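You operate a simulated robot arm through the tools that you are given. There is no shell and no other tool. Be economical: measure what you need, move in short steps, check, and stop when the job is done.

You are at the controls of a simulated robot arm. One attempt, no reset.

## Task
Shut and lock the desk, then wipe the grime off its side.
Fine: lead the flap up; the key stays in; orange duster, back where it lay. What is to be rubbed or washed off counts as gone when no trace of it is left.

Only the result counts: the job must be done as asked and must still hold three seconds after the hand-in. Knocking over, shifting, dropping, spilling or breaking anything else fails it.

## Robot
A 7-joint arm with a two-finger parallel gripper on a trunk, on a base that drives. Base frame: it is fixed to the floor where the robot stands at the start and does not move with it; the origin is under the middle of the robot, x ahead of it, y to its left, z up. Units: m, degrees, N and s.
Its first joint turns from -166.0 to 166.0 degrees. Places, roughly: desk flap [0.5, 0, 0.7]; desk key (1x3x6 cm) [0.4, -0.1, 0.7]; desk lock [0.4, -0.1, 0.7]; grime on the desk side [0.8, 0.7, 0.6]; keyhole of the desk lock [0.4, -0.1, 0.7]; orange duster (10x6x5 cm) [0.9, 1.2, 0.7]. Payload 1.57 kg.
Tool frame: the origin (TCP) lies between the finger pads and is the grasp point; the fingertips stand 0.03 m ahead of it; z points along the fingers, y is the line along which they close. Largest opening 0.11 m; finger width 0.024, thickness 0.012; the body of the gripper, 0.048 by 0.112 m, starts 0.078 m behind the TCP.
Orientation is told as [roll, pitch, yaw] about the base's x, y, z axes, in that order, counted from this pose: with the fingers straight down and closing along the base's y, the tool's x points along the base's -x, its y along +y and its z along -z.

## Interface
- The arm moves only by the tool apply_moves. Its argument "series" is one flat list of numbers, 7 for each row, row after row: the shift along the tool's x, y, z in units of 200 mm (1.0 is 200 mm), then the turn, a rotation vector about the tool's x, y, z in units of 90 degrees (1.0 is 90 degrees), then the opening, from 0 (shut) to 1 (fully open). In form: [dx, dy, dz, ax, ay, az, gripper, dx, dy, dz, ax, ay, az, gripper, ...]. A call has 1 to 8 rows; each row is the pose to reach, as a shift and turn from the pose commanded when the call began, along the tool's axes at that moment. A call with a number of a shift or a turn outside -1 to 1 is refused whole. Each row takes 0.2 s and may step no farther than 0.05 m and 8.6 degrees from the row before; otherwise, or with a gripper value out of range, the whole call is refused. Where a pose cannot be reached the arm comes as near as it can. A force on the tool above 60 N (or 10 N above the force at the start of the call, whichever is more), or a blocked arm, ends the call early, and 0.2 s more pass. Each finger travels about 0.045 m/s and halts on what it meets, pressing with about 29 N; the grip force reading is that of the motor and also rises with nothing between the fingers. The clock runs only during rows and for 0.2 s after the last one: add rows that repeat a pose to give the fingers time. It gives the time, the measured TCP pose, the force on the tool (base axes), the opening and the grip force at its end, in the units of the frame above (readings bear some noise), with the torque about the TCP (base axes, N m) and any sound that the robot's microphone picked up, and new pictures: "pictures" is both (left out), scene, wrist or none.
- Cameras (640 x 400 px; columns grow to the right, rows downward): "scene" is now at [0.014, 0.1459, 1.5037]; the picture's right is [-0.09, -1.00, 0.00], its down [-0.81, 0.07, -0.59] and it looks along [0.58, -0.05, -0.81] (base axes); focal length 252 px, centre (320, 200). "wrist" rides on the gripper at [0.07, 0.016, -0.141] in the tool frame; the picture's right is [-0.23, 0.97, 0.00], its down [-0.86, -0.20, -0.48] and it looks along [-0.47, -0.11, 0.88] (tool axes); focal length 222 px, centre (320, 200). There is no depth. A picture from a camera that has moved, and an enlarged one, comes with that camera's place and axes in the base frame and with its lens.
- raise_lower(by): slides the trunk up (or, below 0, down) by that many m; the arm and the scene camera ride with it, the base frame stays. It gives what a move gives, with no picture.
- drive_base(legs): drives the robot by 1 to 6 legs, each [ahead, turn to the left] in m and degrees, along the robot's own axes; the way and the turn of a leg run together, so that a leg with both is an arc; at most 1.5 m and 180 degrees a leg. The arm and the cameras ride along, it lands a little off, and it stops where it bumps. It gives what a move gives, and a new picture of the scene camera.
- aim_head(pan, tilt): turns the head with the scene camera to pan (to the left, within 155 degrees either way) and tilt (down, from -29 to 69), counted from straight ahead of the robot. It gives what a move gives, and a new picture of the scene camera.
- close_up(camera, box): a new picture of the part [left, top, right, bottom] of that camera's present view, enlarged. It takes no simulated time.
- sign_off(): hands the job in; it is judged then, once.

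Go step by step. Nothing tells you exact positions but the pictures and the camera data: compare them with the known pose of the tool, close in by small moves and look again before you grip or let go. The budget is 120 turns and 260 pictures, counting those below and the enlarged ones. Unless the task says otherwise, let go and move clear before handing in, and close with one line.

The tools are called after "Request:" as a command line: name --argument value ..., lists and objects as JSON in quotes. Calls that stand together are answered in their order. apply_moves: Moves the arm, as the interface text tells. Its arguments: {"type":"object","properties":{"series":{"type":"array"},"pictures":{"type":"string","enum":["both","scene","wrist","none"]}},"required":["series"]} The other tools are called the same way: raise_lower (by) slides the trunk up or down; drive_base (legs) drives the base; aim_head (pan, tilt) turns the head that bears the scene camera; close_up (camera, box) takes an enlarged picture of a part of a camera's view; sign_off () hands the job in.

At the start:

```text
clock: 0.0
tool_pos: [0.4491, 0.1747, 1.1143]
ee_rot: [0.1, 0.0, 0.0]
ft_force: [0.0, -1.2, -0.7]
wrist_torque: [-0.03, -0.02, 0.05]
gripper_width: 0.1101
grip_force: 0.1
trunk travel left (down, up): [-0.45, 0.14]
robot x, y, heading: [-0.002, 0.0013, -0.2]
head pan, tilt: [-5.2, 54.2]
```

scene: 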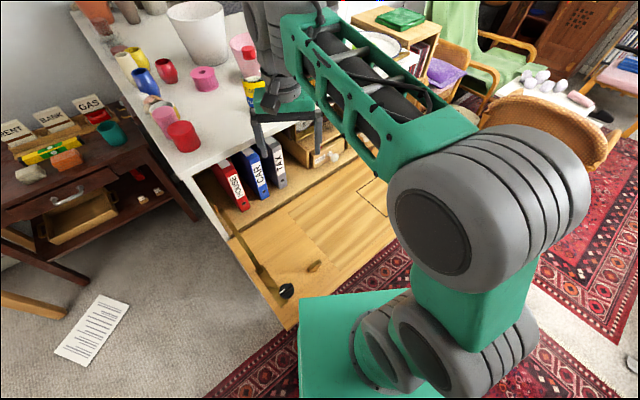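
wrist: 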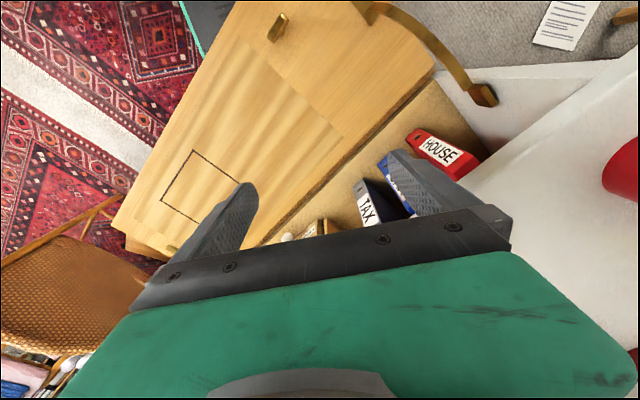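

The desk flap lies open in front of me, partly hidden by the arm. I'll look around with the head before moving anything.

Request:
aim_head --pan 20 --tilt 40

Request:
aim_head --pan 55 --tilt 35

Request:
close_up --camera "wrist" --box '[100, 0, 520, 262]'

```text
clock: 0.9
tool_pos: [0.4482, 0.1746, 1.1157]
ee_rot: [0.0, 0.0, 0.0]
ft_force: [-0.3, 0.3, 0.6]
wrist_torque: [0.01, 0.01, 0.0]
gripper_width: 0.1099
grip_force: 0.0
trunk travel left (down, up): [-0.45, 0.14]
robot x, y, heading: [0.002, -0.0031, 0.0]
head pan, tilt: [20.0, 40.0]
camera scene: at [0.0212, 0.1816, 1.5233], right [0.34, -0.94, 0.0], down [-0.6, -0.22, -0.77], along [0.72, 0.26, -0.64], focal length 252 px, centre (320, 200)
```

scene: 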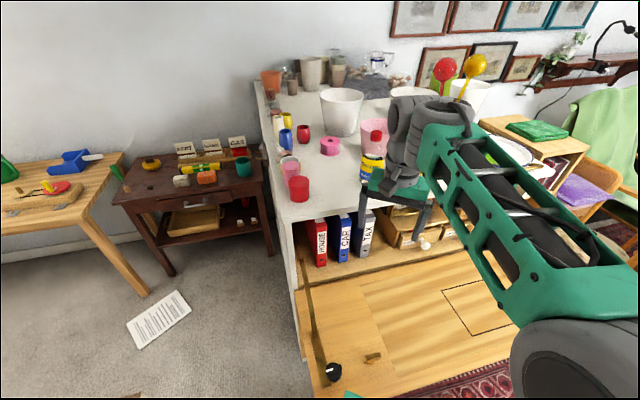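

```text
clock: 1.9
tool_pos: [0.4485, 0.1752, 1.1137]
ee_rot: [0.0, 0.0, -0.1]
ft_force: [-1.0, 0.1, 0.2]
wrist_torque: [-0.04, -0.02, -0.01]
gripper_width: 0.1099
grip_force: 0.1
trunk travel left (down, up): [-0.45, 0.14]
robot x, y, heading: [-0.0001, -0.0025, 0.1]
head pan, tilt: [55.0, 35.0]
camera scene: at [-0.0081, 0.2247, 1.5309], right [0.82, -0.57, 0.0], down [-0.33, -0.47, -0.82], along [0.47, 0.67, -0.57], focal length 252 px, centre (320, 200)
```

scene: 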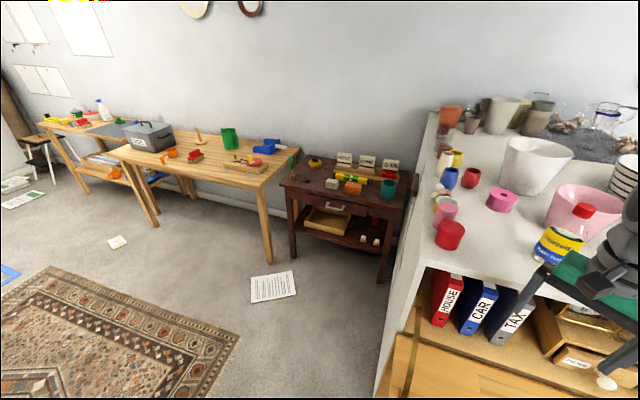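

```text
1.52 times, centred on (310, 131) of wrist
camera zoom: at [0.3784, 0.1914, 1.2557], right [0.23, 0.97, 0.0], down [0.86, -0.2, 0.48], along [0.47, -0.11, -0.88], focal length 338 px, centre (335, 305)
```

zoom: 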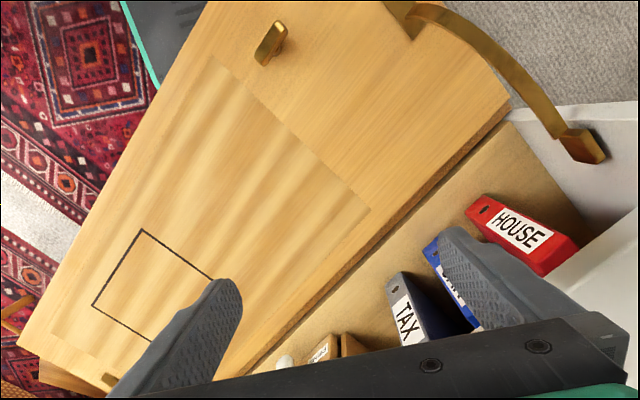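

The flap is hinged at the desk body, its free edge toward me; grime is on the left outer side, and the duster lies on the dark table. I'll look for the lock and the key to the right.

Request:
aim_head --pan -40 --tilt 50

Request:
aim_head --pan -5 --tilt 15

```text
clock: 3.6
tool_pos: [0.449, 0.1755, 1.115]
ee_rot: [0.0, 0.0, 0.0]
ft_force: [0.1, 0.1, 0.1]
wrist_torque: [0.02, 0.0, -0.02]
gripper_width: 0.11
grip_force: 0.1
trunk travel left (down, up): [-0.45, 0.14]
robot x, y, heading: [-0.0027, 0.0008, -0.2]
head pan, tilt: [-40.0, 50.0]
camera scene: at [0.0003, 0.1031, 1.5092], right [-0.64, -0.77, 0.0], down [-0.59, 0.49, -0.64], along [0.49, -0.41, -0.77], focal length 252 px, centre (320, 200)
```

scene: 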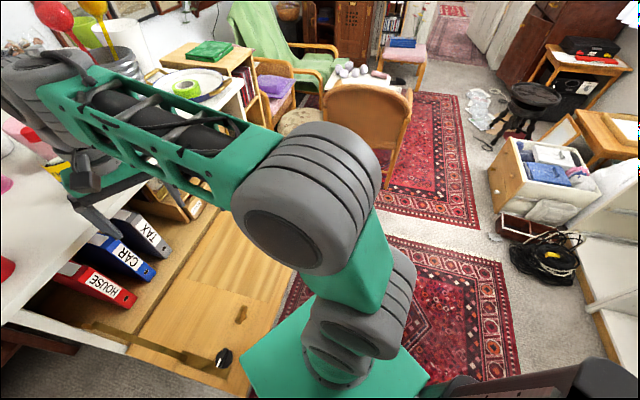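

```text
clock: 4.6
tool_pos: [0.4492, 0.1744, 1.1146]
ee_rot: [0.0, 0.0, 0.0]
ft_force: [0.2, -0.4, -0.3]
wrist_torque: [0.04, -0.02, 0.06]
gripper_width: 0.1099
grip_force: 0.1
trunk travel left (down, up): [-0.45, 0.14]
robot x, y, heading: [0.0013, 0.0047, 0.0]
head pan, tilt: [-5.0, 15.0]
camera scene: at [0.0343, 0.1444, 1.5628], right [-0.09, -1.0, 0.0], down [-0.26, 0.02, -0.97], along [0.96, -0.09, -0.26], focal length 252 px, centre (320, 200)
```

scene: 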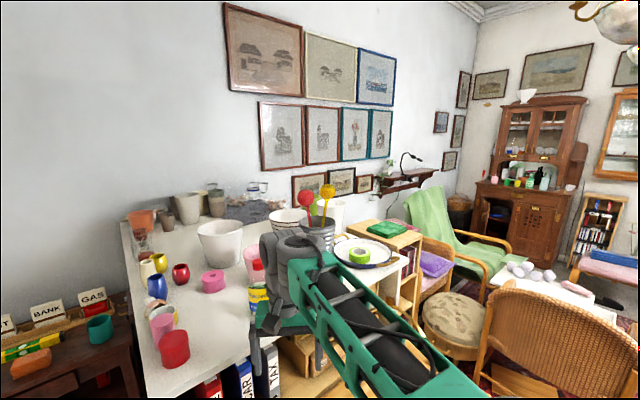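

The flap is close to my base, so I need to back off. I'll check what's behind me first.

Request:
aim_head --pan 150 --tilt 45

Request:
aim_head --pan -130 --tilt 45

```text
clock: 7.0
tool_pos: [0.4485, 0.1751, 1.1146]
ee_rot: [0.1, 0.1, -0.1]
ft_force: [-1.0, -0.7, 0.3]
wrist_torque: [0.02, 0.0, 0.01]
gripper_width: 0.1104
grip_force: 0.0
trunk travel left (down, up): [-0.45, 0.14]
robot x, y, heading: [0.0018, -0.0002, 0.0]
head pan, tilt: [150.0, 45.0]
camera scene: at [-0.1291, 0.1933, 1.5161], right [0.5, 0.87, 0.0], down [0.61, -0.35, -0.71], along [-0.61, 0.35, -0.71], focal length 252 px, centre (320, 200)
```

scene: 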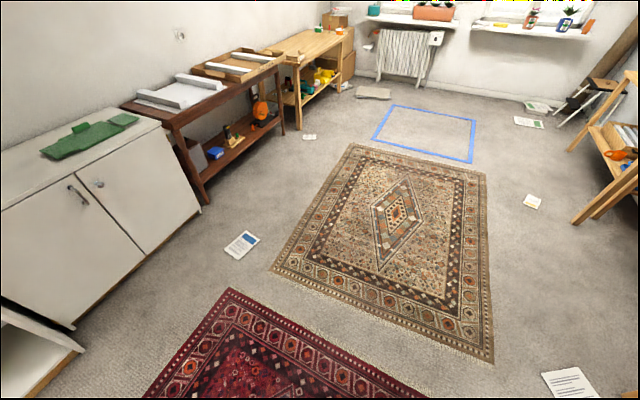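

```text
clock: 10.9
tool_pos: [0.448, 0.1757, 1.115]
ee_rot: [-0.1, 0.0, 0.0]
ft_force: [1.0, -0.3, -0.6]
wrist_torque: [0.0, 0.03, -0.01]
gripper_width: 0.1101
grip_force: 0.1
trunk travel left (down, up): [-0.45, 0.14]
robot x, y, heading: [0.001, -0.0023, 0.2]
head pan, tilt: [-130.0, 45.0]
camera scene: at [-0.111, 0.0903, 1.5161], right [-0.77, 0.64, 0.0], down [0.45, 0.54, -0.71], along [-0.45, -0.54, -0.71], focal length 252 px, centre (320, 200)
```

scene: 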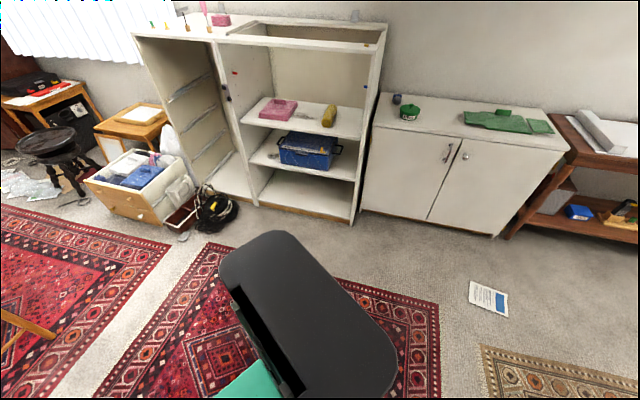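

There is free floor behind. I'll back off and go around to stand square to the flap, centred on the lock.

Request:
drive_base --legs '[[-0.5, 0], [0, -36]]'

Request:
aim_head --pan 40 --tilt 40

```text
clock: 15.6
tool_pos: [-0.041, -0.125, 1.115]
ee_rot: [0.0, 0.0, -36.4]
ft_force: [-0.9, 0.4, 0.1]
wrist_torque: [0.01, 0.01, 0.0]
gripper_width: 0.1098
grip_force: 0.1
trunk travel left (down, up): [-0.45, 0.14]
robot x, y, heading: [-0.5108, 0.0001, -36.5]
head pan, tilt: [-130.0, 45.0]
camera scene: at [-0.5414, 0.1388, 1.5161], right [-0.24, 0.97, 0.0], down [0.69, 0.17, -0.71], along [-0.69, -0.17, -0.71], focal length 252 px, centre (320, 200)
```

scene: 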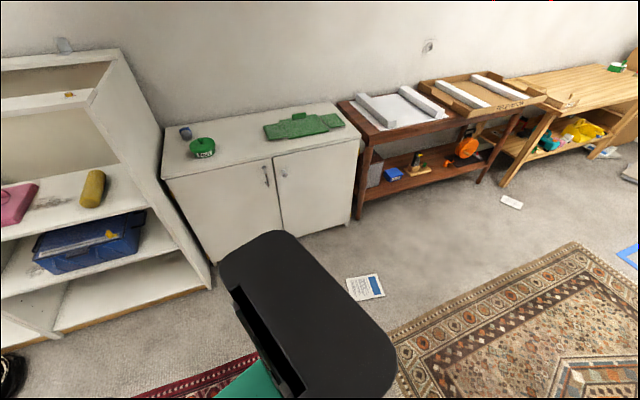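

```text
clock: 18.1
tool_pos: [-0.0429, -0.125, 1.1141]
ee_rot: [0.0, 0.0, -36.4]
ft_force: [0.0, -0.1, 0.9]
wrist_torque: [-0.04, -0.04, -0.02]
gripper_width: 0.11
grip_force: 0.1
trunk travel left (down, up): [-0.45, 0.14]
robot x, y, heading: [-0.5065, 0.0036, -36.3]
head pan, tilt: [40.0, 40.0]
camera scene: at [-0.3775, 0.1634, 1.5233], right [0.06, -1.0, 0.0], down [-0.64, -0.04, -0.77], along [0.76, 0.05, -0.64], focal length 252 px, centre (320, 200)
```

scene: 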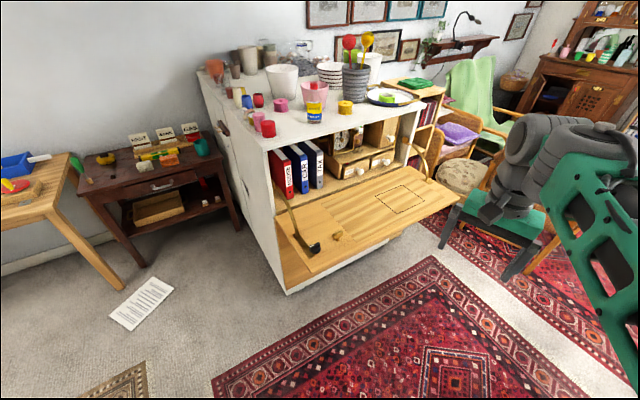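

Now the whole desk is in view. I'll zoom on the flap and the side.

Request:
close_up --camera "scene" --box '[250, 130, 480, 275]'

Request:
close_up --camera "scene" --box '[80, 80, 300, 220]'

```text
2.76 times, centred on (365, 202) of scene
camera zoom: at [-0.3775, 0.1634, 1.5233], right [0.06, -1.0, 0.0], down [-0.64, -0.04, -0.77], along [0.76, 0.05, -0.64], focal length 697 px, centre (196, 193)
```

zoom: 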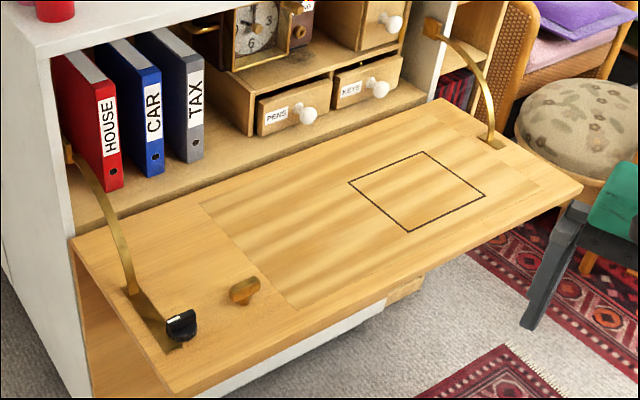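

```text
2.86 times, centred on (190, 150) of scene
camera zoom: at [-0.3775, 0.1634, 1.5233], right [0.06, -1.0, 0.0], down [-0.64, -0.04, -0.77], along [0.76, 0.05, -0.64], focal length 722 px, centre (691, 343)
```

zoom: 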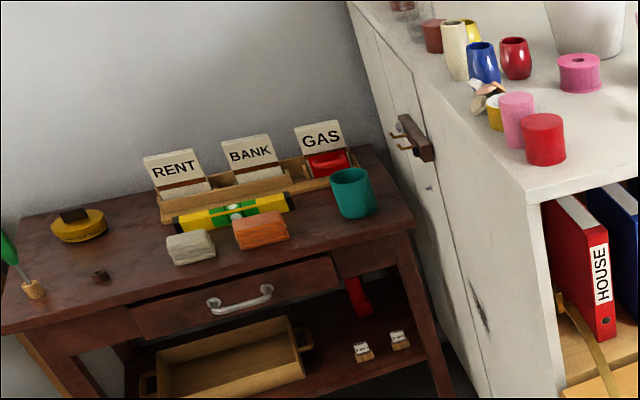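

The flap top is at about z=0.75; there's a small wooden/brass piece and a black piece on it near the left stay. I'll drive to the front and look closer.

Request:
drive_base --legs '[[0.5, 0], [0, 69]]'

Request:
aim_head --pan 10 --tilt 50

```text
clock: 24.1
tool_pos: [0.1637, 0.1075, 1.114]
ee_rot: [0.0, 0.0, 33.8]
ft_force: [-0.1, 0.1, -0.4]
wrist_torque: [-0.05, 0.01, 0.0]
gripper_width: 0.1101
grip_force: 0.1
trunk travel left (down, up): [-0.45, 0.14]
robot x, y, heading: [-0.1135, -0.2878, 33.9]
head pan, tilt: [40.0, 40.0]
camera scene: at [-0.224, -0.1131, 1.5233], right [0.96, -0.28, 0.0], down [-0.18, -0.62, -0.77], along [0.21, 0.74, -0.64], focal length 252 px, centre (320, 200)
```

scene: 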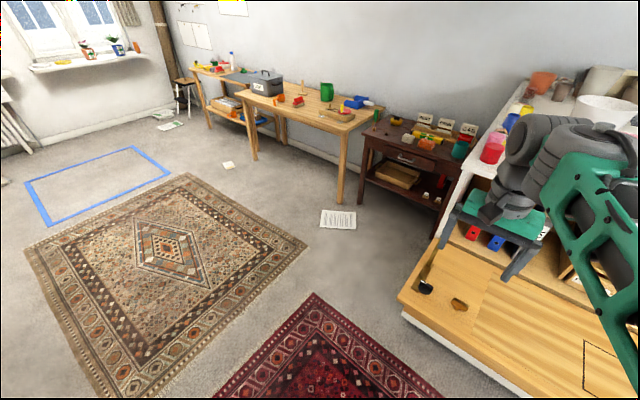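

```text
clock: 25.0
tool_pos: [0.1628, 0.1072, 1.1138]
ee_rot: [0.1, -0.1, 33.9]
ft_force: [-0.1, -0.4, 0.7]
wrist_torque: [0.02, -0.01, 0.01]
gripper_width: 0.1101
grip_force: 0.1
trunk travel left (down, up): [-0.45, 0.14]
robot x, y, heading: [-0.1115, -0.2855, 33.8]
head pan, tilt: [10.0, 50.0]
camera scene: at [-0.1921, -0.1414, 1.5092], right [0.69, -0.72, 0.0], down [-0.55, -0.53, -0.64], along [0.46, 0.45, -0.77], focal length 252 px, centre (320, 200)
```

scene: 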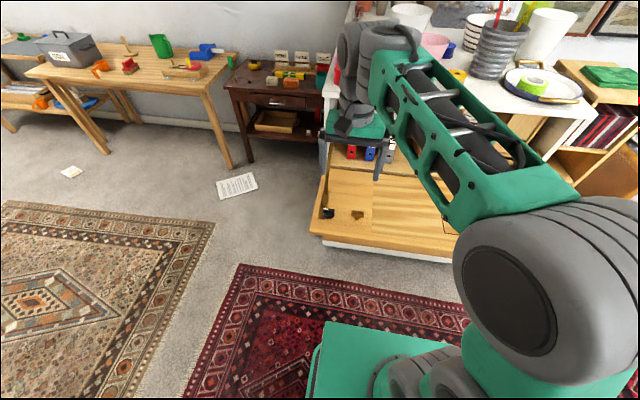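

Request:
close_up --camera "scene" --box '[290, 150, 410, 225]'

Request:
close_up --camera "scene" --box '[300, 170, 480, 283]'

Request:
close_up --camera "wrist" --box '[0, 0, 640, 400]'

```text
5.33 times, centred on (350, 188) of scene
camera zoom: at [-0.1921, -0.1414, 1.5092], right [0.69, -0.72, 0.0], down [-0.55, -0.53, -0.64], along [0.46, 0.45, -0.77], focal length 1347 px, centre (160, 267)
```

zoom: 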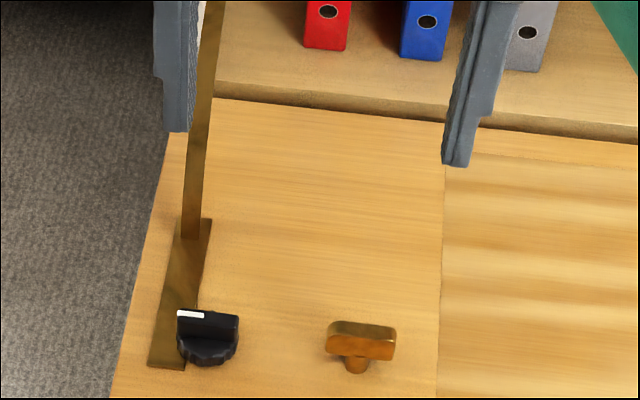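

```text
3.54 times, centred on (390, 226) of scene
camera zoom: at [-0.1921, -0.1414, 1.5092], right [0.69, -0.72, 0.0], down [-0.55, -0.53, -0.64], along [0.46, 0.45, -0.77], focal length 894 px, centre (72, 106)
```

zoom: 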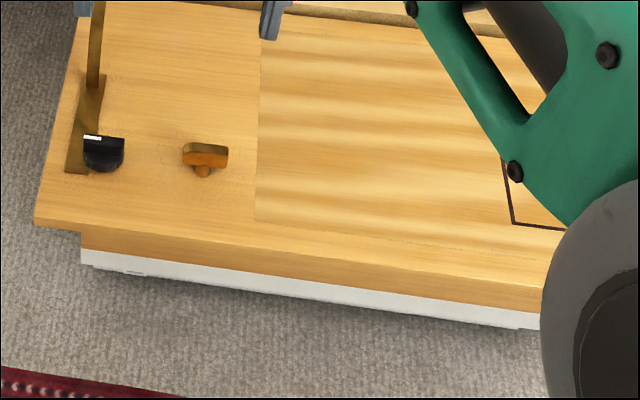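

```text
1.00 times, centred on (320, 200) of wrist
camera zoom: at [0.095, 0.0822, 1.2557], right [-0.35, 0.94, 0.0], down [0.82, 0.31, 0.48], along [0.45, 0.17, -0.88], focal length 222 px, centre (320, 200)
```

zoom: 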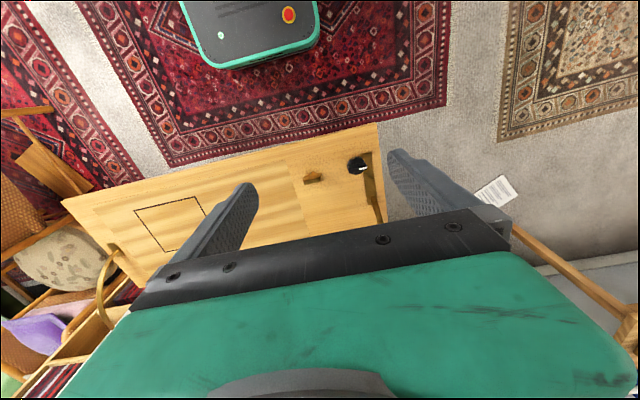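

The lock and key must be on the flap's underside (outer face). I'll back up a little, lower the trunk and level the gripper so that the wrist camera can look at it from below.

Request:
drive_base --legs '[[-0.25, 0]]'

Request:
apply_moves --series '[0, 0, 0, 0, -0.09, 0, 1, 0, 0, 0, 0, -0.18, 0, 1, 0, 0, 0, 0, -0.27, 0, 1, 0, 0, 0, 0, -0.36, 0, 1, 0, 0, 0, 0, -0.45, 0, 1, 0, 0, 0, 0, -0.54, 0, 1, 0, 0, 0, 0, -0.63, 0, 1, 0, 0, 0, 0, -0.72, 0, 1]' --pictures "none"

Request:
raise_lower --by -0.42

Request:
close_up --camera "wrist" --box '[0, 0, 640, 400]'

```text
clock: 26.8
tool_pos: [-0.0416, -0.0303, 1.1155]
ee_rot: [0.0, 0.1, 33.9]
ft_force: [0.6, -0.9, 0.1]
wrist_torque: [-0.01, 0.01, 0.01]
gripper_width: 0.1099
grip_force: 0.1
trunk travel left (down, up): [-0.45, 0.14]
robot x, y, heading: [-0.3183, -0.4234, 33.8]
head pan, tilt: [10.0, 50.0]
camera scene: at [-0.3968, -0.2785, 1.5092], right [0.69, -0.72, 0.0], down [-0.55, -0.53, -0.64], along [0.46, 0.45, -0.77], focal length 252 px, centre (320, 200)
```

scene: 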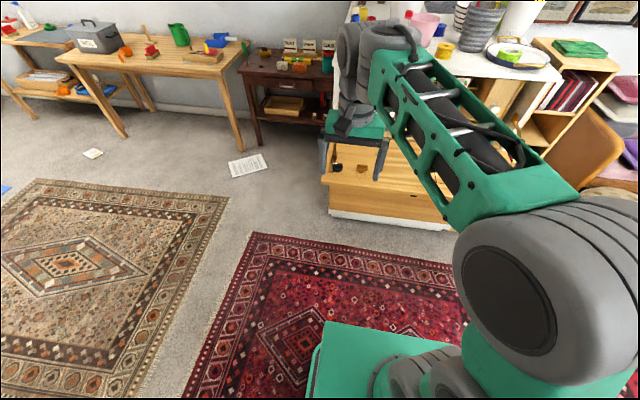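

```text
clock: 28.6
tool_pos: [-0.0402, -0.0293, 1.1155]
ee_rot: [0.1, -65.0, 33.8]
ft_force: [-0.1, -0.7, -0.2]
wrist_torque: [-0.02, -0.02, 0.0]
gripper_width: 0.11
grip_force: 0.0
trunk travel left (down, up): [-0.45, 0.14]
robot x, y, heading: [-0.3179, -0.4271, 33.8]
head pan, tilt: [10.0, 50.0]
```

```text
refused: -0.42 is not a number from -0.4 to 0.4
```

```text
1.00 times, centred on (320, 200) of wrist
camera zoom: at [-0.1822, -0.1033, 1.1118], right [-0.46, 0.86, 0.21], down [0.05, -0.21, 0.98], along [0.89, 0.46, 0.05], focal length 222 px, centre (320, 200)
```

zoom: 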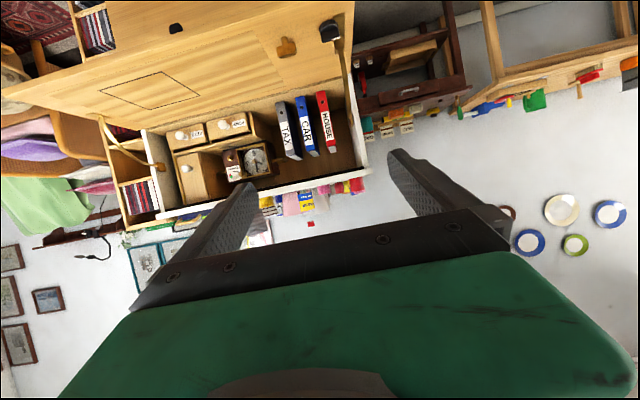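

A dark spot sits in the middle of the flap's free edge; I'll zoom on it and lower the trunk for a view from below.

Request:
close_up --camera "wrist" --box '[90, 0, 370, 175]'

Request:
raise_lower --by -0.4

Request:
close_up --camera "wrist" --box '[0, 0, 640, 400]'

```text
2.29 times, centred on (230, 88) of wrist
camera zoom: at [-0.1822, -0.1033, 1.1118], right [-0.46, 0.86, 0.21], down [0.05, -0.21, 0.98], along [0.89, 0.46, 0.05], focal length 508 px, centre (526, 457)
```

zoom: 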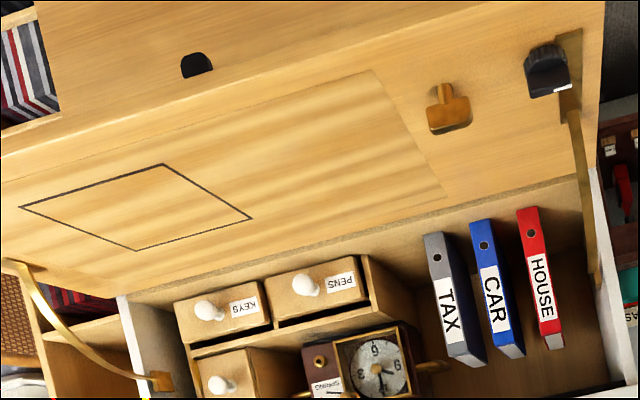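

```text
clock: 32.5
tool_pos: [-0.0408, -0.0293, 0.7163]
ee_rot: [0.1, -64.7, 33.9]
ft_force: [-0.3, -0.4, -0.6]
wrist_torque: [-0.03, -0.01, -0.02]
gripper_width: 0.1102
grip_force: 0.1
trunk travel left (down, up): [-0.05, 0.54]
robot x, y, heading: [-0.3166, -0.4268, 33.9]
head pan, tilt: [10.0, 50.0]
```

```text
1.00 times, centred on (320, 200) of wrist
camera zoom: at [-0.1822, -0.1033, 0.712], right [-0.46, 0.86, 0.21], down [0.05, -0.2, 0.98], along [0.89, 0.46, 0.05], focal length 222 px, centre (320, 200)
```

zoom: 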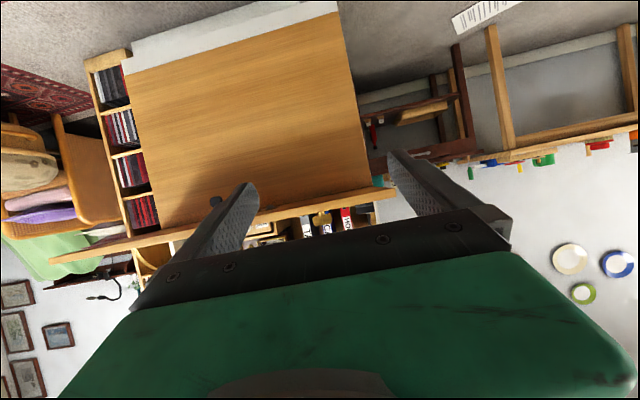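

Request:
close_up --camera "wrist" --box '[120, 150, 280, 250]'

Request:
apply_moves --series '[0.2, 0, 0, 0, -0.09, 0, 1, 0.4, 0, 0, 0, -0.18, 0, 1, 0.6, 0, 0, 0, -0.28, 0, 1]' --pictures "both"

```text
4.00 times, centred on (200, 200) of wrist
camera zoom: at [-0.1822, -0.1033, 0.712], right [-0.46, 0.86, 0.21], down [0.05, -0.2, 0.98], along [0.89, 0.46, 0.05], focal length 888 px, centre (800, 200)
```

zoom: 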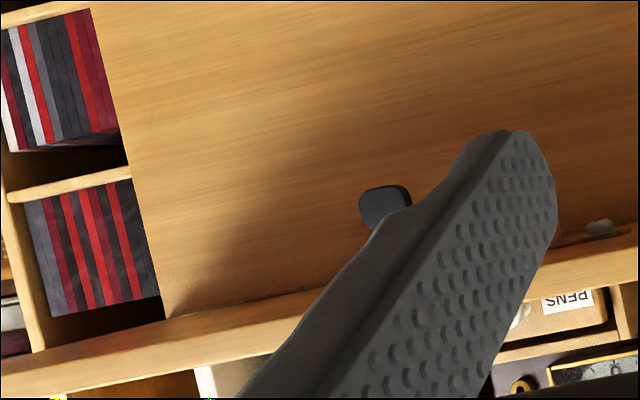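

```text
refused: row 3 steps farther than a row can; nothing moved
```

Request:
apply_moves --series '[0.2, -0.1, 0, 0, -0.09, 0, 1, 0.4, -0.2, 0, 0, -0.18, 0, 1, 0.55, -0.35, 0, 0, -0.27, 0, 1, 0.55, -0.5, 0, 0, -0.27, 0, 1]' --pictures "both"

```text
clock: 33.6
tool_pos: [-0.0367, -0.1099, 0.6459]
ee_rot: [98.1, -83.5, -64.3]
ft_force: [0.1, -1.1, 1.0]
wrist_torque: [0.0, 0.02, 0.01]
gripper_width: 0.11
grip_force: 0.1
trunk travel left (down, up): [-0.05, 0.54]
robot x, y, heading: [-0.3183, -0.424, 33.7]
head pan, tilt: [10.0, 50.0]
stopped in row 4: the arm was blocked; the commanded pose is now the measured one
camera scene: at [-0.3966, -0.2784, 1.1091], right [0.69, -0.72, 0.0], down [-0.55, -0.53, -0.64], along [0.46, 0.45, -0.77], focal length 252 px, centre (320, 200)
camera wrist: at [-0.1661, -0.1679, 0.5746], right [-0.53, 0.78, 0.33], down [-0.24, -0.52, 0.82], along [0.81, 0.35, 0.46], focal length 222 px, centre (320, 200)
```

scene: 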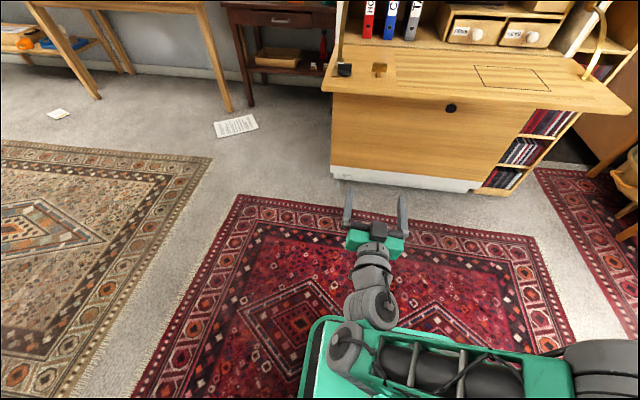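
wrist: 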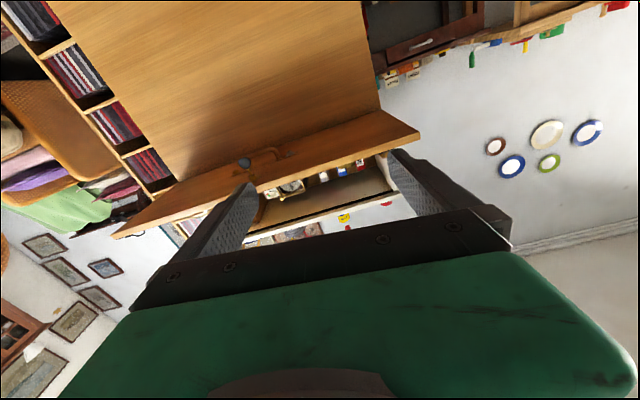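

Now the underside is visible: a disc and a brass handle near the flap's free edge. Zoom in.

Request:
close_up --camera "wrist" --box '[200, 125, 328, 205]'

Request:
close_up --camera "scene" --box '[320, 40, 640, 200]'

Request:
close_up --camera "scene" --box '[400, 80, 500, 142]'

```text
5.00 times, centred on (264, 165) of wrist
camera zoom: at [-0.1661, -0.1679, 0.5746], right [-0.53, 0.78, 0.33], down [-0.24, -0.52, 0.82], along [0.81, 0.35, 0.46], focal length 1111 px, centre (600, 375)
```

zoom: 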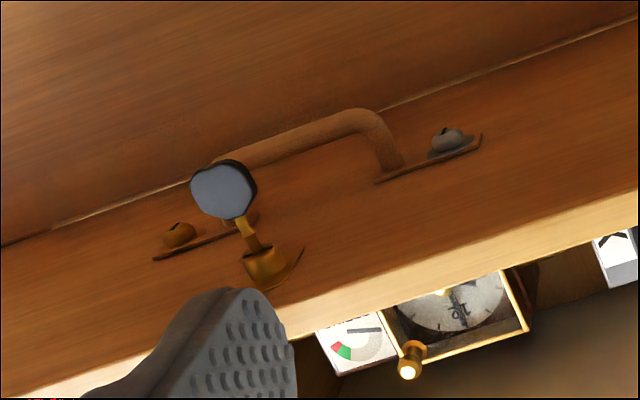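

```text
2.00 times, centred on (480, 120) of scene
camera zoom: at [-0.3966, -0.2784, 1.1091], right [0.69, -0.72, 0.0], down [-0.55, -0.53, -0.64], along [0.46, 0.45, -0.77], focal length 505 px, centre (0, 360)
```

zoom: 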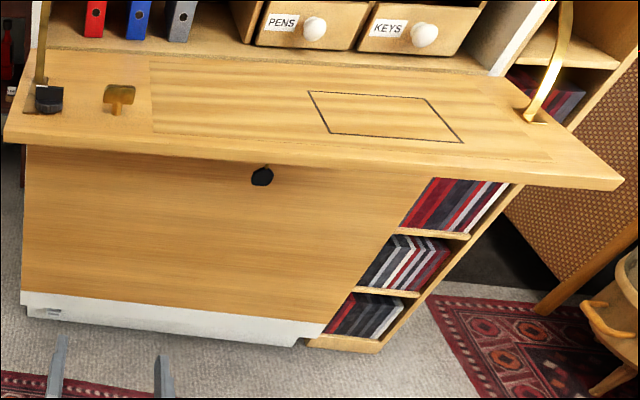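

```text
6.40 times, centred on (450, 111) of scene
camera zoom: at [-0.3966, -0.2784, 1.1091], right [0.69, -0.72, 0.0], down [-0.55, -0.53, -0.64], along [0.46, 0.45, -0.77], focal length 1616 px, centre (-512, 770)
```

zoom: 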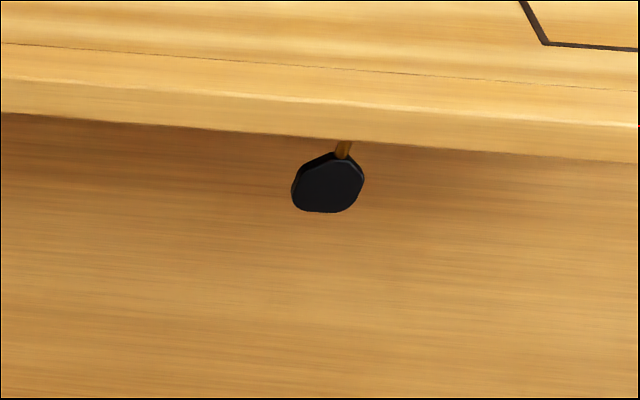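

The key (black bow) is in the lock on the flap's underside at about (0.40,-0.07,0.69), with a bail handle behind it. I'll come a bit closer and set trunk height for pushing the flap up from below, left of the key.

Request:
drive_base --legs '[[0.18, 0]]'

Request:
raise_lower --by 0.12

Request:
apply_moves --series '[0, -0.1, 0, 0, 0, -0.04, 0.5, 0, -0.2, 0, 0, 0, -0.073, 0, 0, -0.3, 0, 0, 0, -0.073, 0, 0, -0.35, 0, 0, 0, -0.073, 0]' --pictures "scene"

```text
clock: 35.1
tool_pos: [0.1133, -0.0118, 0.6435]
ee_rot: [98.0, -83.5, -64.2]
ft_force: [-0.6, 0.7, 1.0]
wrist_torque: [-0.02, 0.02, -0.01]
gripper_width: 0.11
grip_force: 0.1
trunk travel left (down, up): [-0.05, 0.54]
robot x, y, heading: [-0.172, -0.3228, 33.8]
head pan, tilt: [10.0, 50.0]
camera scene: at [-0.2476, -0.1789, 1.1092], right [0.69, -0.72, 0.0], down [-0.55, -0.53, -0.64], along [0.46, 0.44, -0.77], focal length 252 px, centre (320, 200)
```

scene: 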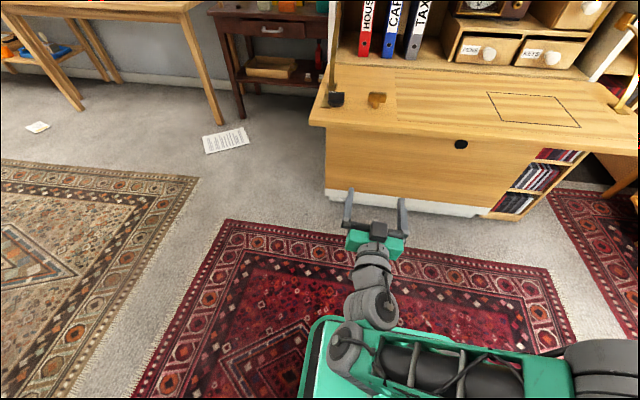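

```text
clock: 36.6
tool_pos: [0.1131, -0.0111, 0.7653]
ee_rot: [98.1, -83.6, -64.2]
ft_force: [0.2, 0.8, -0.6]
wrist_torque: [0.05, -0.02, -0.01]
gripper_width: 0.1099
grip_force: 0.1
trunk travel left (down, up): [-0.17, 0.42]
robot x, y, heading: [-0.1698, -0.3232, 33.9]
head pan, tilt: [10.0, 50.0]
```

```text
clock: 37.9
tool_pos: [0.157, -0.0297, 0.7935]
ee_rot: [131.4, -82.5, -97.7]
ft_force: [1.4, -0.6, 0.2]
wrist_torque: [0.02, -0.01, 0.01]
gripper_width: 0.0061
grip_force: 0.2
out of reach, approached as far as the arm can: row 3, 4
trunk travel left (down, up): [-0.17, 0.42]
robot x, y, heading: [-0.1661, -0.3262, 33.5]
head pan, tilt: [10.0, 50.0]
stopped in row 4: the arm was blocked; the commanded pose is now the measured one
camera scene: at [-0.2476, -0.1789, 1.2292], right [0.69, -0.72, 0.0], down [-0.55, -0.53, -0.64], along [0.46, 0.44, -0.77], focal length 252 px, centre (320, 200)
```

scene: 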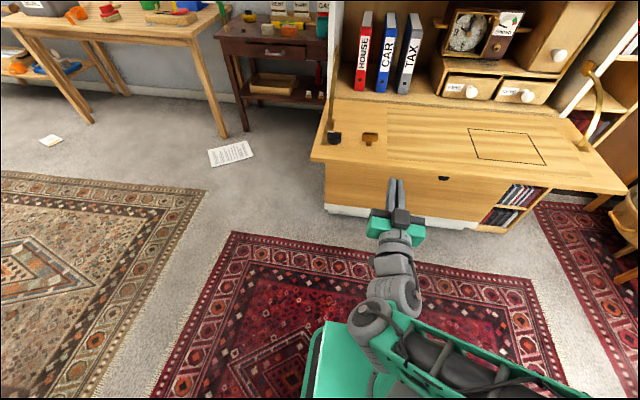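

The arm is limited toward the right here. I'll try moving forward/down a bit to free it, and read off the exact tool axes.

Request:
apply_moves --series '[0.2, 0, 0, 0, 0, 0, 0, 0.4, 0, 0.1, 0, 0, 0, 0, 0.6, 0, 0.2, 0, 0, 0, 0]' --pictures "both"

```text
clock: 38.6
tool_pos: [0.19, 0.0036, 0.6747]
ee_rot: [131.6, -82.7, -98.2]
ft_force: [-0.3, 0.1, 0.3]
wrist_torque: [0.01, 0.03, 0.0]
gripper_width: 0.0
grip_force: 21.4
trunk travel left (down, up): [-0.17, 0.42]
robot x, y, heading: [-0.1685, -0.328, 33.6]
head pan, tilt: [10.0, 50.0]
camera scene: at [-0.2477, -0.1794, 1.2292], right [0.69, -0.72, 0.0], down [-0.55, -0.53, -0.64], along [0.46, 0.44, -0.77], focal length 252 px, centre (320, 200)
camera wrist: at [0.0635, -0.0511, 0.5949], right [-0.54, 0.78, 0.32], down [-0.3, -0.53, 0.79], along [0.78, 0.33, 0.53], focal length 222 px, centre (320, 200)
```

scene: 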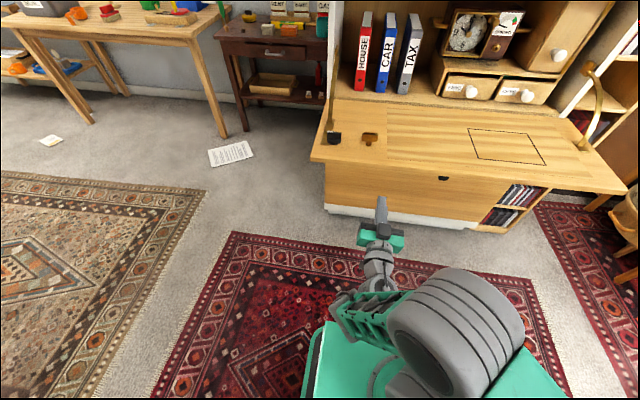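
wrist: 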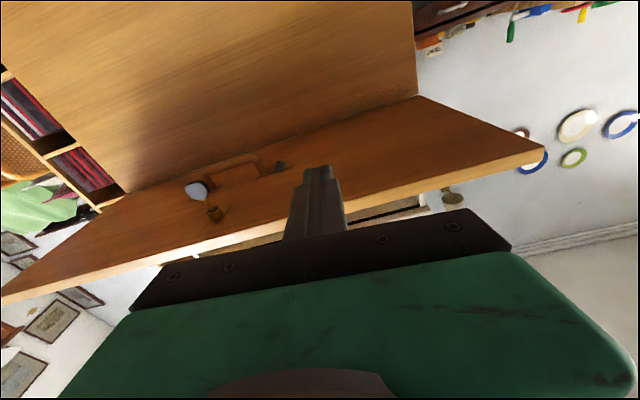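

The arm moved freely this time; the flap underside, key and bail are visible. Next I'll slide the closed fingers further under the flap and pitch them up about 40°.

Request:
apply_moves --series '[0.05, 0, 0.1, 0, -0.08, 0, 0, 0.1, 0, 0.2, 0, -0.16, 0, 0, 0.12, 0, 0.32, 0, -0.24, 0, 0, 0.12, 0, 0.44, 0, -0.32, 0, 0, 0.12, 0, 0.56, 0, -0.4, 0, 0]' --pictures "both"

```text
clock: 39.9
tool_pos: [0.3658, 0.1183, 0.6916]
ee_rot: [172.1, -50.1, -139.6]
ft_force: [0.2, 0.2, -0.4]
wrist_torque: [0.01, -0.01, 0.02]
gripper_width: 0.0001
grip_force: 21.0
out of reach, approached as far as the arm can: row 1, 2, 3, 4, 5
trunk travel left (down, up): [-0.17, 0.42]
robot x, y, heading: [-0.1718, -0.3256, 33.7]
head pan, tilt: [10.0, 50.0]
camera scene: at [-0.248, -0.1791, 1.2293], right [0.69, -0.72, 0.0], down [-0.55, -0.53, -0.64], along [0.46, 0.44, -0.77], focal length 252 px, centre (320, 200)
camera wrist: at [0.2952, 0.1065, 0.549], right [-0.66, 0.71, 0.26], down [-0.63, -0.7, 0.33], along [0.42, 0.06, 0.91], focal length 222 px, centre (320, 200)
```

scene: 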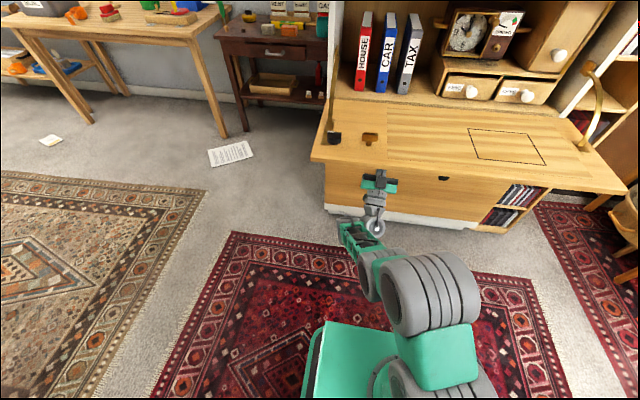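
wrist: 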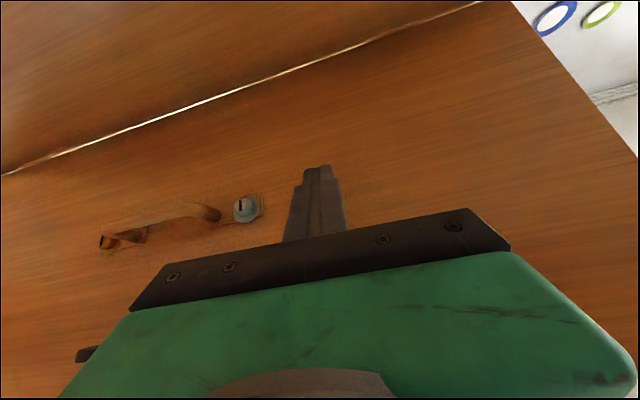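

Request:
close_up --camera "wrist" --box '[70, 170, 290, 308]'

Request:
apply_moves --series '[0.1, 0, -0.2, 0, 0, 0, 0, 0.15, 0, -0.35, 0, 0, 0, 0]' --pictures "both"

```text
2.90 times, centred on (180, 239) of wrist
camera zoom: at [0.2952, 0.1065, 0.549], right [-0.66, 0.71, 0.26], down [-0.63, -0.7, 0.33], along [0.42, 0.06, 0.91], focal length 644 px, centre (726, 87)
```

zoom: 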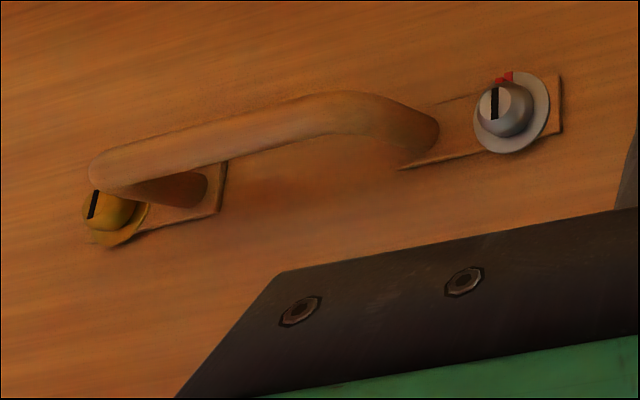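

```text
clock: 40.5
tool_pos: [0.3857, 0.1332, 0.6626]
ee_rot: [171.7, -49.1, -139.8]
ft_force: [0.3, -0.5, -0.5]
wrist_torque: [0.01, -0.04, 0.01]
gripper_width: 0.0
grip_force: 21.6
out of reach, approached as far as the arm can: row 1, 2
trunk travel left (down, up): [-0.17, 0.42]
robot x, y, heading: [-0.1658, -0.3271, 33.7]
head pan, tilt: [10.0, 50.0]
camera scene: at [-0.2476, -0.1788, 1.2292], right [0.69, -0.72, 0.0], down [-0.55, -0.53, -0.64], along [0.46, 0.44, -0.77], focal length 252 px, centre (320, 200)
camera wrist: at [0.3171, 0.1233, 0.5195], right [-0.65, 0.71, 0.26], down [-0.63, -0.7, 0.32], along [0.41, 0.04, 0.91], focal length 222 px, centre (320, 200)
```

scene: 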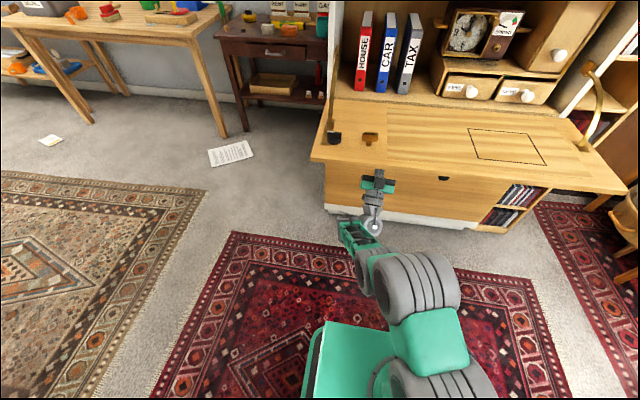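
wrist: 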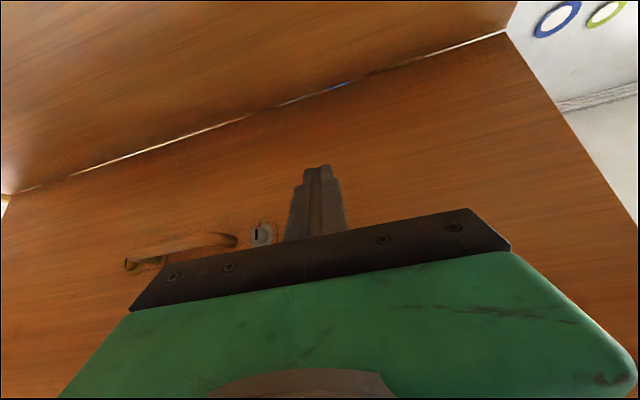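

The fingertips are now ~5 cm under the flap, left of the handle (which has lock-like cylinders on its plates). I'll push straight up gently and watch force.

Request:
apply_moves --series '[-0.1, 0.012, 0.085, 0, 0, 0, 0, -0.2, 0.024, 0.17, 0, 0, 0, 0, -0.305, 0.037, 0.26, 0, 0, 0, 0]' --pictures "both"

```text
clock: 41.2
tool_pos: [0.385, 0.1277, 0.7475]
ee_rot: [171.6, -48.7, -139.9]
ft_force: [0.1, 0.0, -2.8]
wrist_torque: [-0.12, 0.04, 0.02]
gripper_width: 0.0002
grip_force: 21.5
trunk travel left (down, up): [-0.17, 0.42]
robot x, y, heading: [-0.1732, -0.327, 33.6]
head pan, tilt: [10.0, 50.0]
camera scene: at [-0.2474, -0.1787, 1.2292], right [0.69, -0.72, 0.0], down [-0.55, -0.53, -0.64], along [0.46, 0.44, -0.77], focal length 252 px, centre (320, 200)
camera wrist: at [0.3155, 0.1202, 0.6027], right [-0.65, 0.71, 0.26], down [-0.64, -0.71, 0.31], along [0.41, 0.03, 0.91], focal length 222 px, centre (320, 200)
```

scene: 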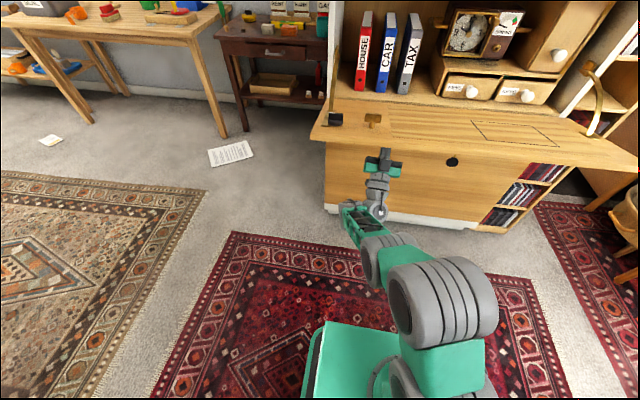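
wrist: 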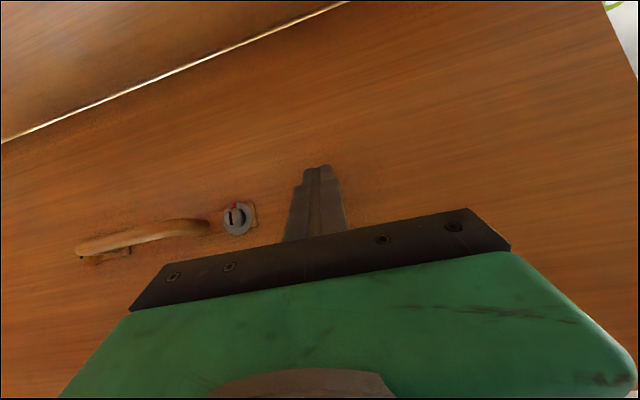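

The flap lifts easily (≈3 N). I'll follow its arc up to about 70°.

Request:
apply_moves --series '[-0.082, 0.01, 0.143, 0, 0.028, 0, 0, -0.164, 0.02, 0.285, 0, 0.056, 0, 0, -0.205, 0.03, 0.445, 0, 0.11, 0, 0, -0.242, 0.04, 0.602, 0, 0.167, 0, 0, -0.235, 0.05, 0.765, 0, 0.24, 0, 0, -0.214, 0.06, 0.927, 0, 0.311, 0, 0]' --pictures "both"

```text
clock: 42.6
tool_pos: [0.4796, 0.189, 0.9016]
ee_rot: [157.2, -75.8, -124.0]
ft_force: [-0.5, 0.4, -0.7]
wrist_torque: [0.0, -0.05, 0.0]
gripper_width: 0.0003
grip_force: 21.1
trunk travel left (down, up): [-0.17, 0.42]
robot x, y, heading: [-0.1682, -0.3225, 33.6]
head pan, tilt: [10.0, 50.0]
camera scene: at [-0.2476, -0.1788, 1.2295], right [0.69, -0.72, 0.0], down [-0.55, -0.53, -0.64], along [0.47, 0.44, -0.77], focal length 252 px, centre (320, 200)
camera wrist: at [0.3625, 0.1416, 0.8032], right [-0.57, 0.76, 0.31], down [-0.4, -0.59, 0.7], along [0.72, 0.28, 0.64], focal length 222 px, centre (320, 200)
```

scene: 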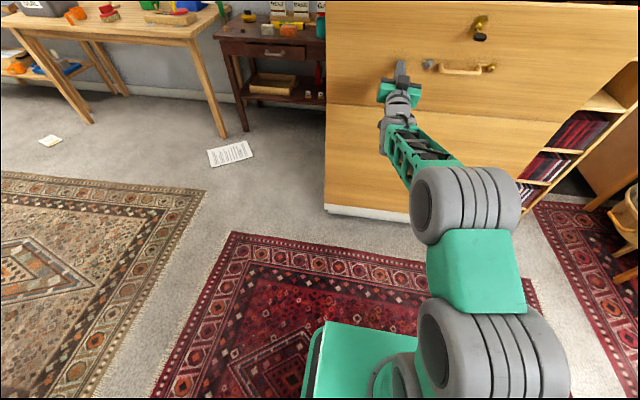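
wrist: 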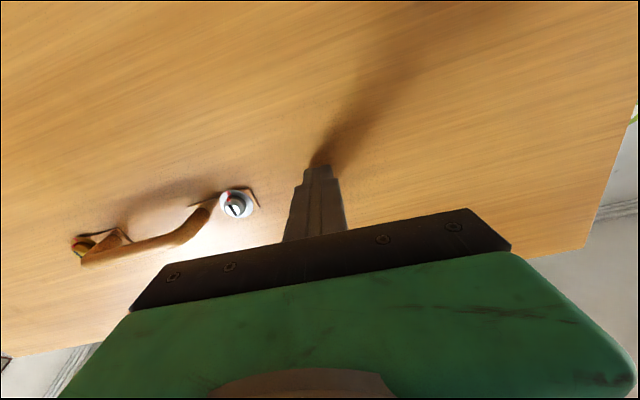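

The flap is at ~70°. I'll ease it the last bit forward slowly.

Request:
apply_moves --series '[0, 0, 0.08, 0, 0.04, 0, 0, 0, 0, 0.15, 0, 0.08, 0, 0, 0, 0, 0.21, 0, 0.11, 0, 0, 0, 0, 0.26, 0, 0.13, 0, 0]' --pictures "both"

```text
clock: 43.5
tool_pos: [0.5109, 0.2052, 0.9083]
ee_rot: [116.5, -84.0, -82.9]
ft_force: [-43.0, -32.0, 2.3]
wrist_torque: [-0.3, 0.39, 0.04]
gripper_width: 0.0
grip_force: 21.0
trunk travel left (down, up): [-0.17, 0.42]
robot x, y, heading: [-0.1694, -0.3235, 33.7]
head pan, tilt: [10.0, 50.0]
stopped in row 4: the force on the tool passed its limit (the readings are from after the stop); the commanded pose is now the measured one
camera scene: at [-0.253, -0.1828, 1.2294], right [0.69, -0.72, 0.0], down [-0.55, -0.53, -0.65], along [0.47, 0.45, -0.76], focal length 252 px, centre (320, 200)
camera wrist: at [0.3814, 0.1483, 0.8334], right [-0.54, 0.78, 0.32], down [-0.28, -0.52, 0.81], along [0.8, 0.35, 0.49], focal length 222 px, centre (320, 200)
```

scene: 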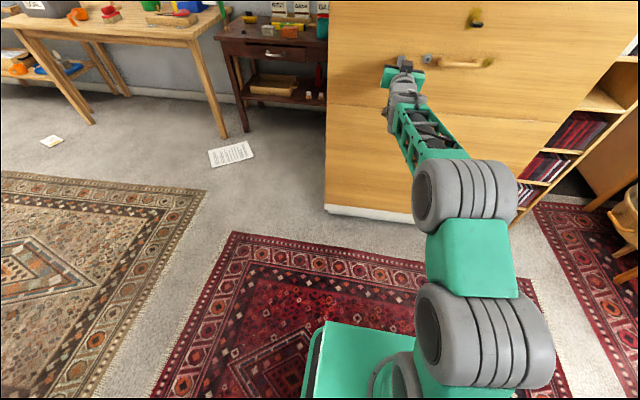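
wrist: 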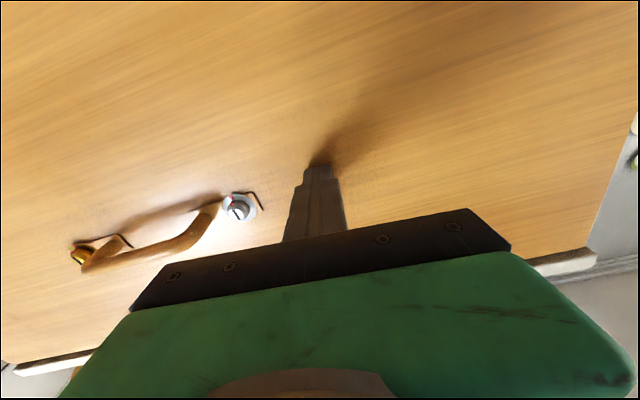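

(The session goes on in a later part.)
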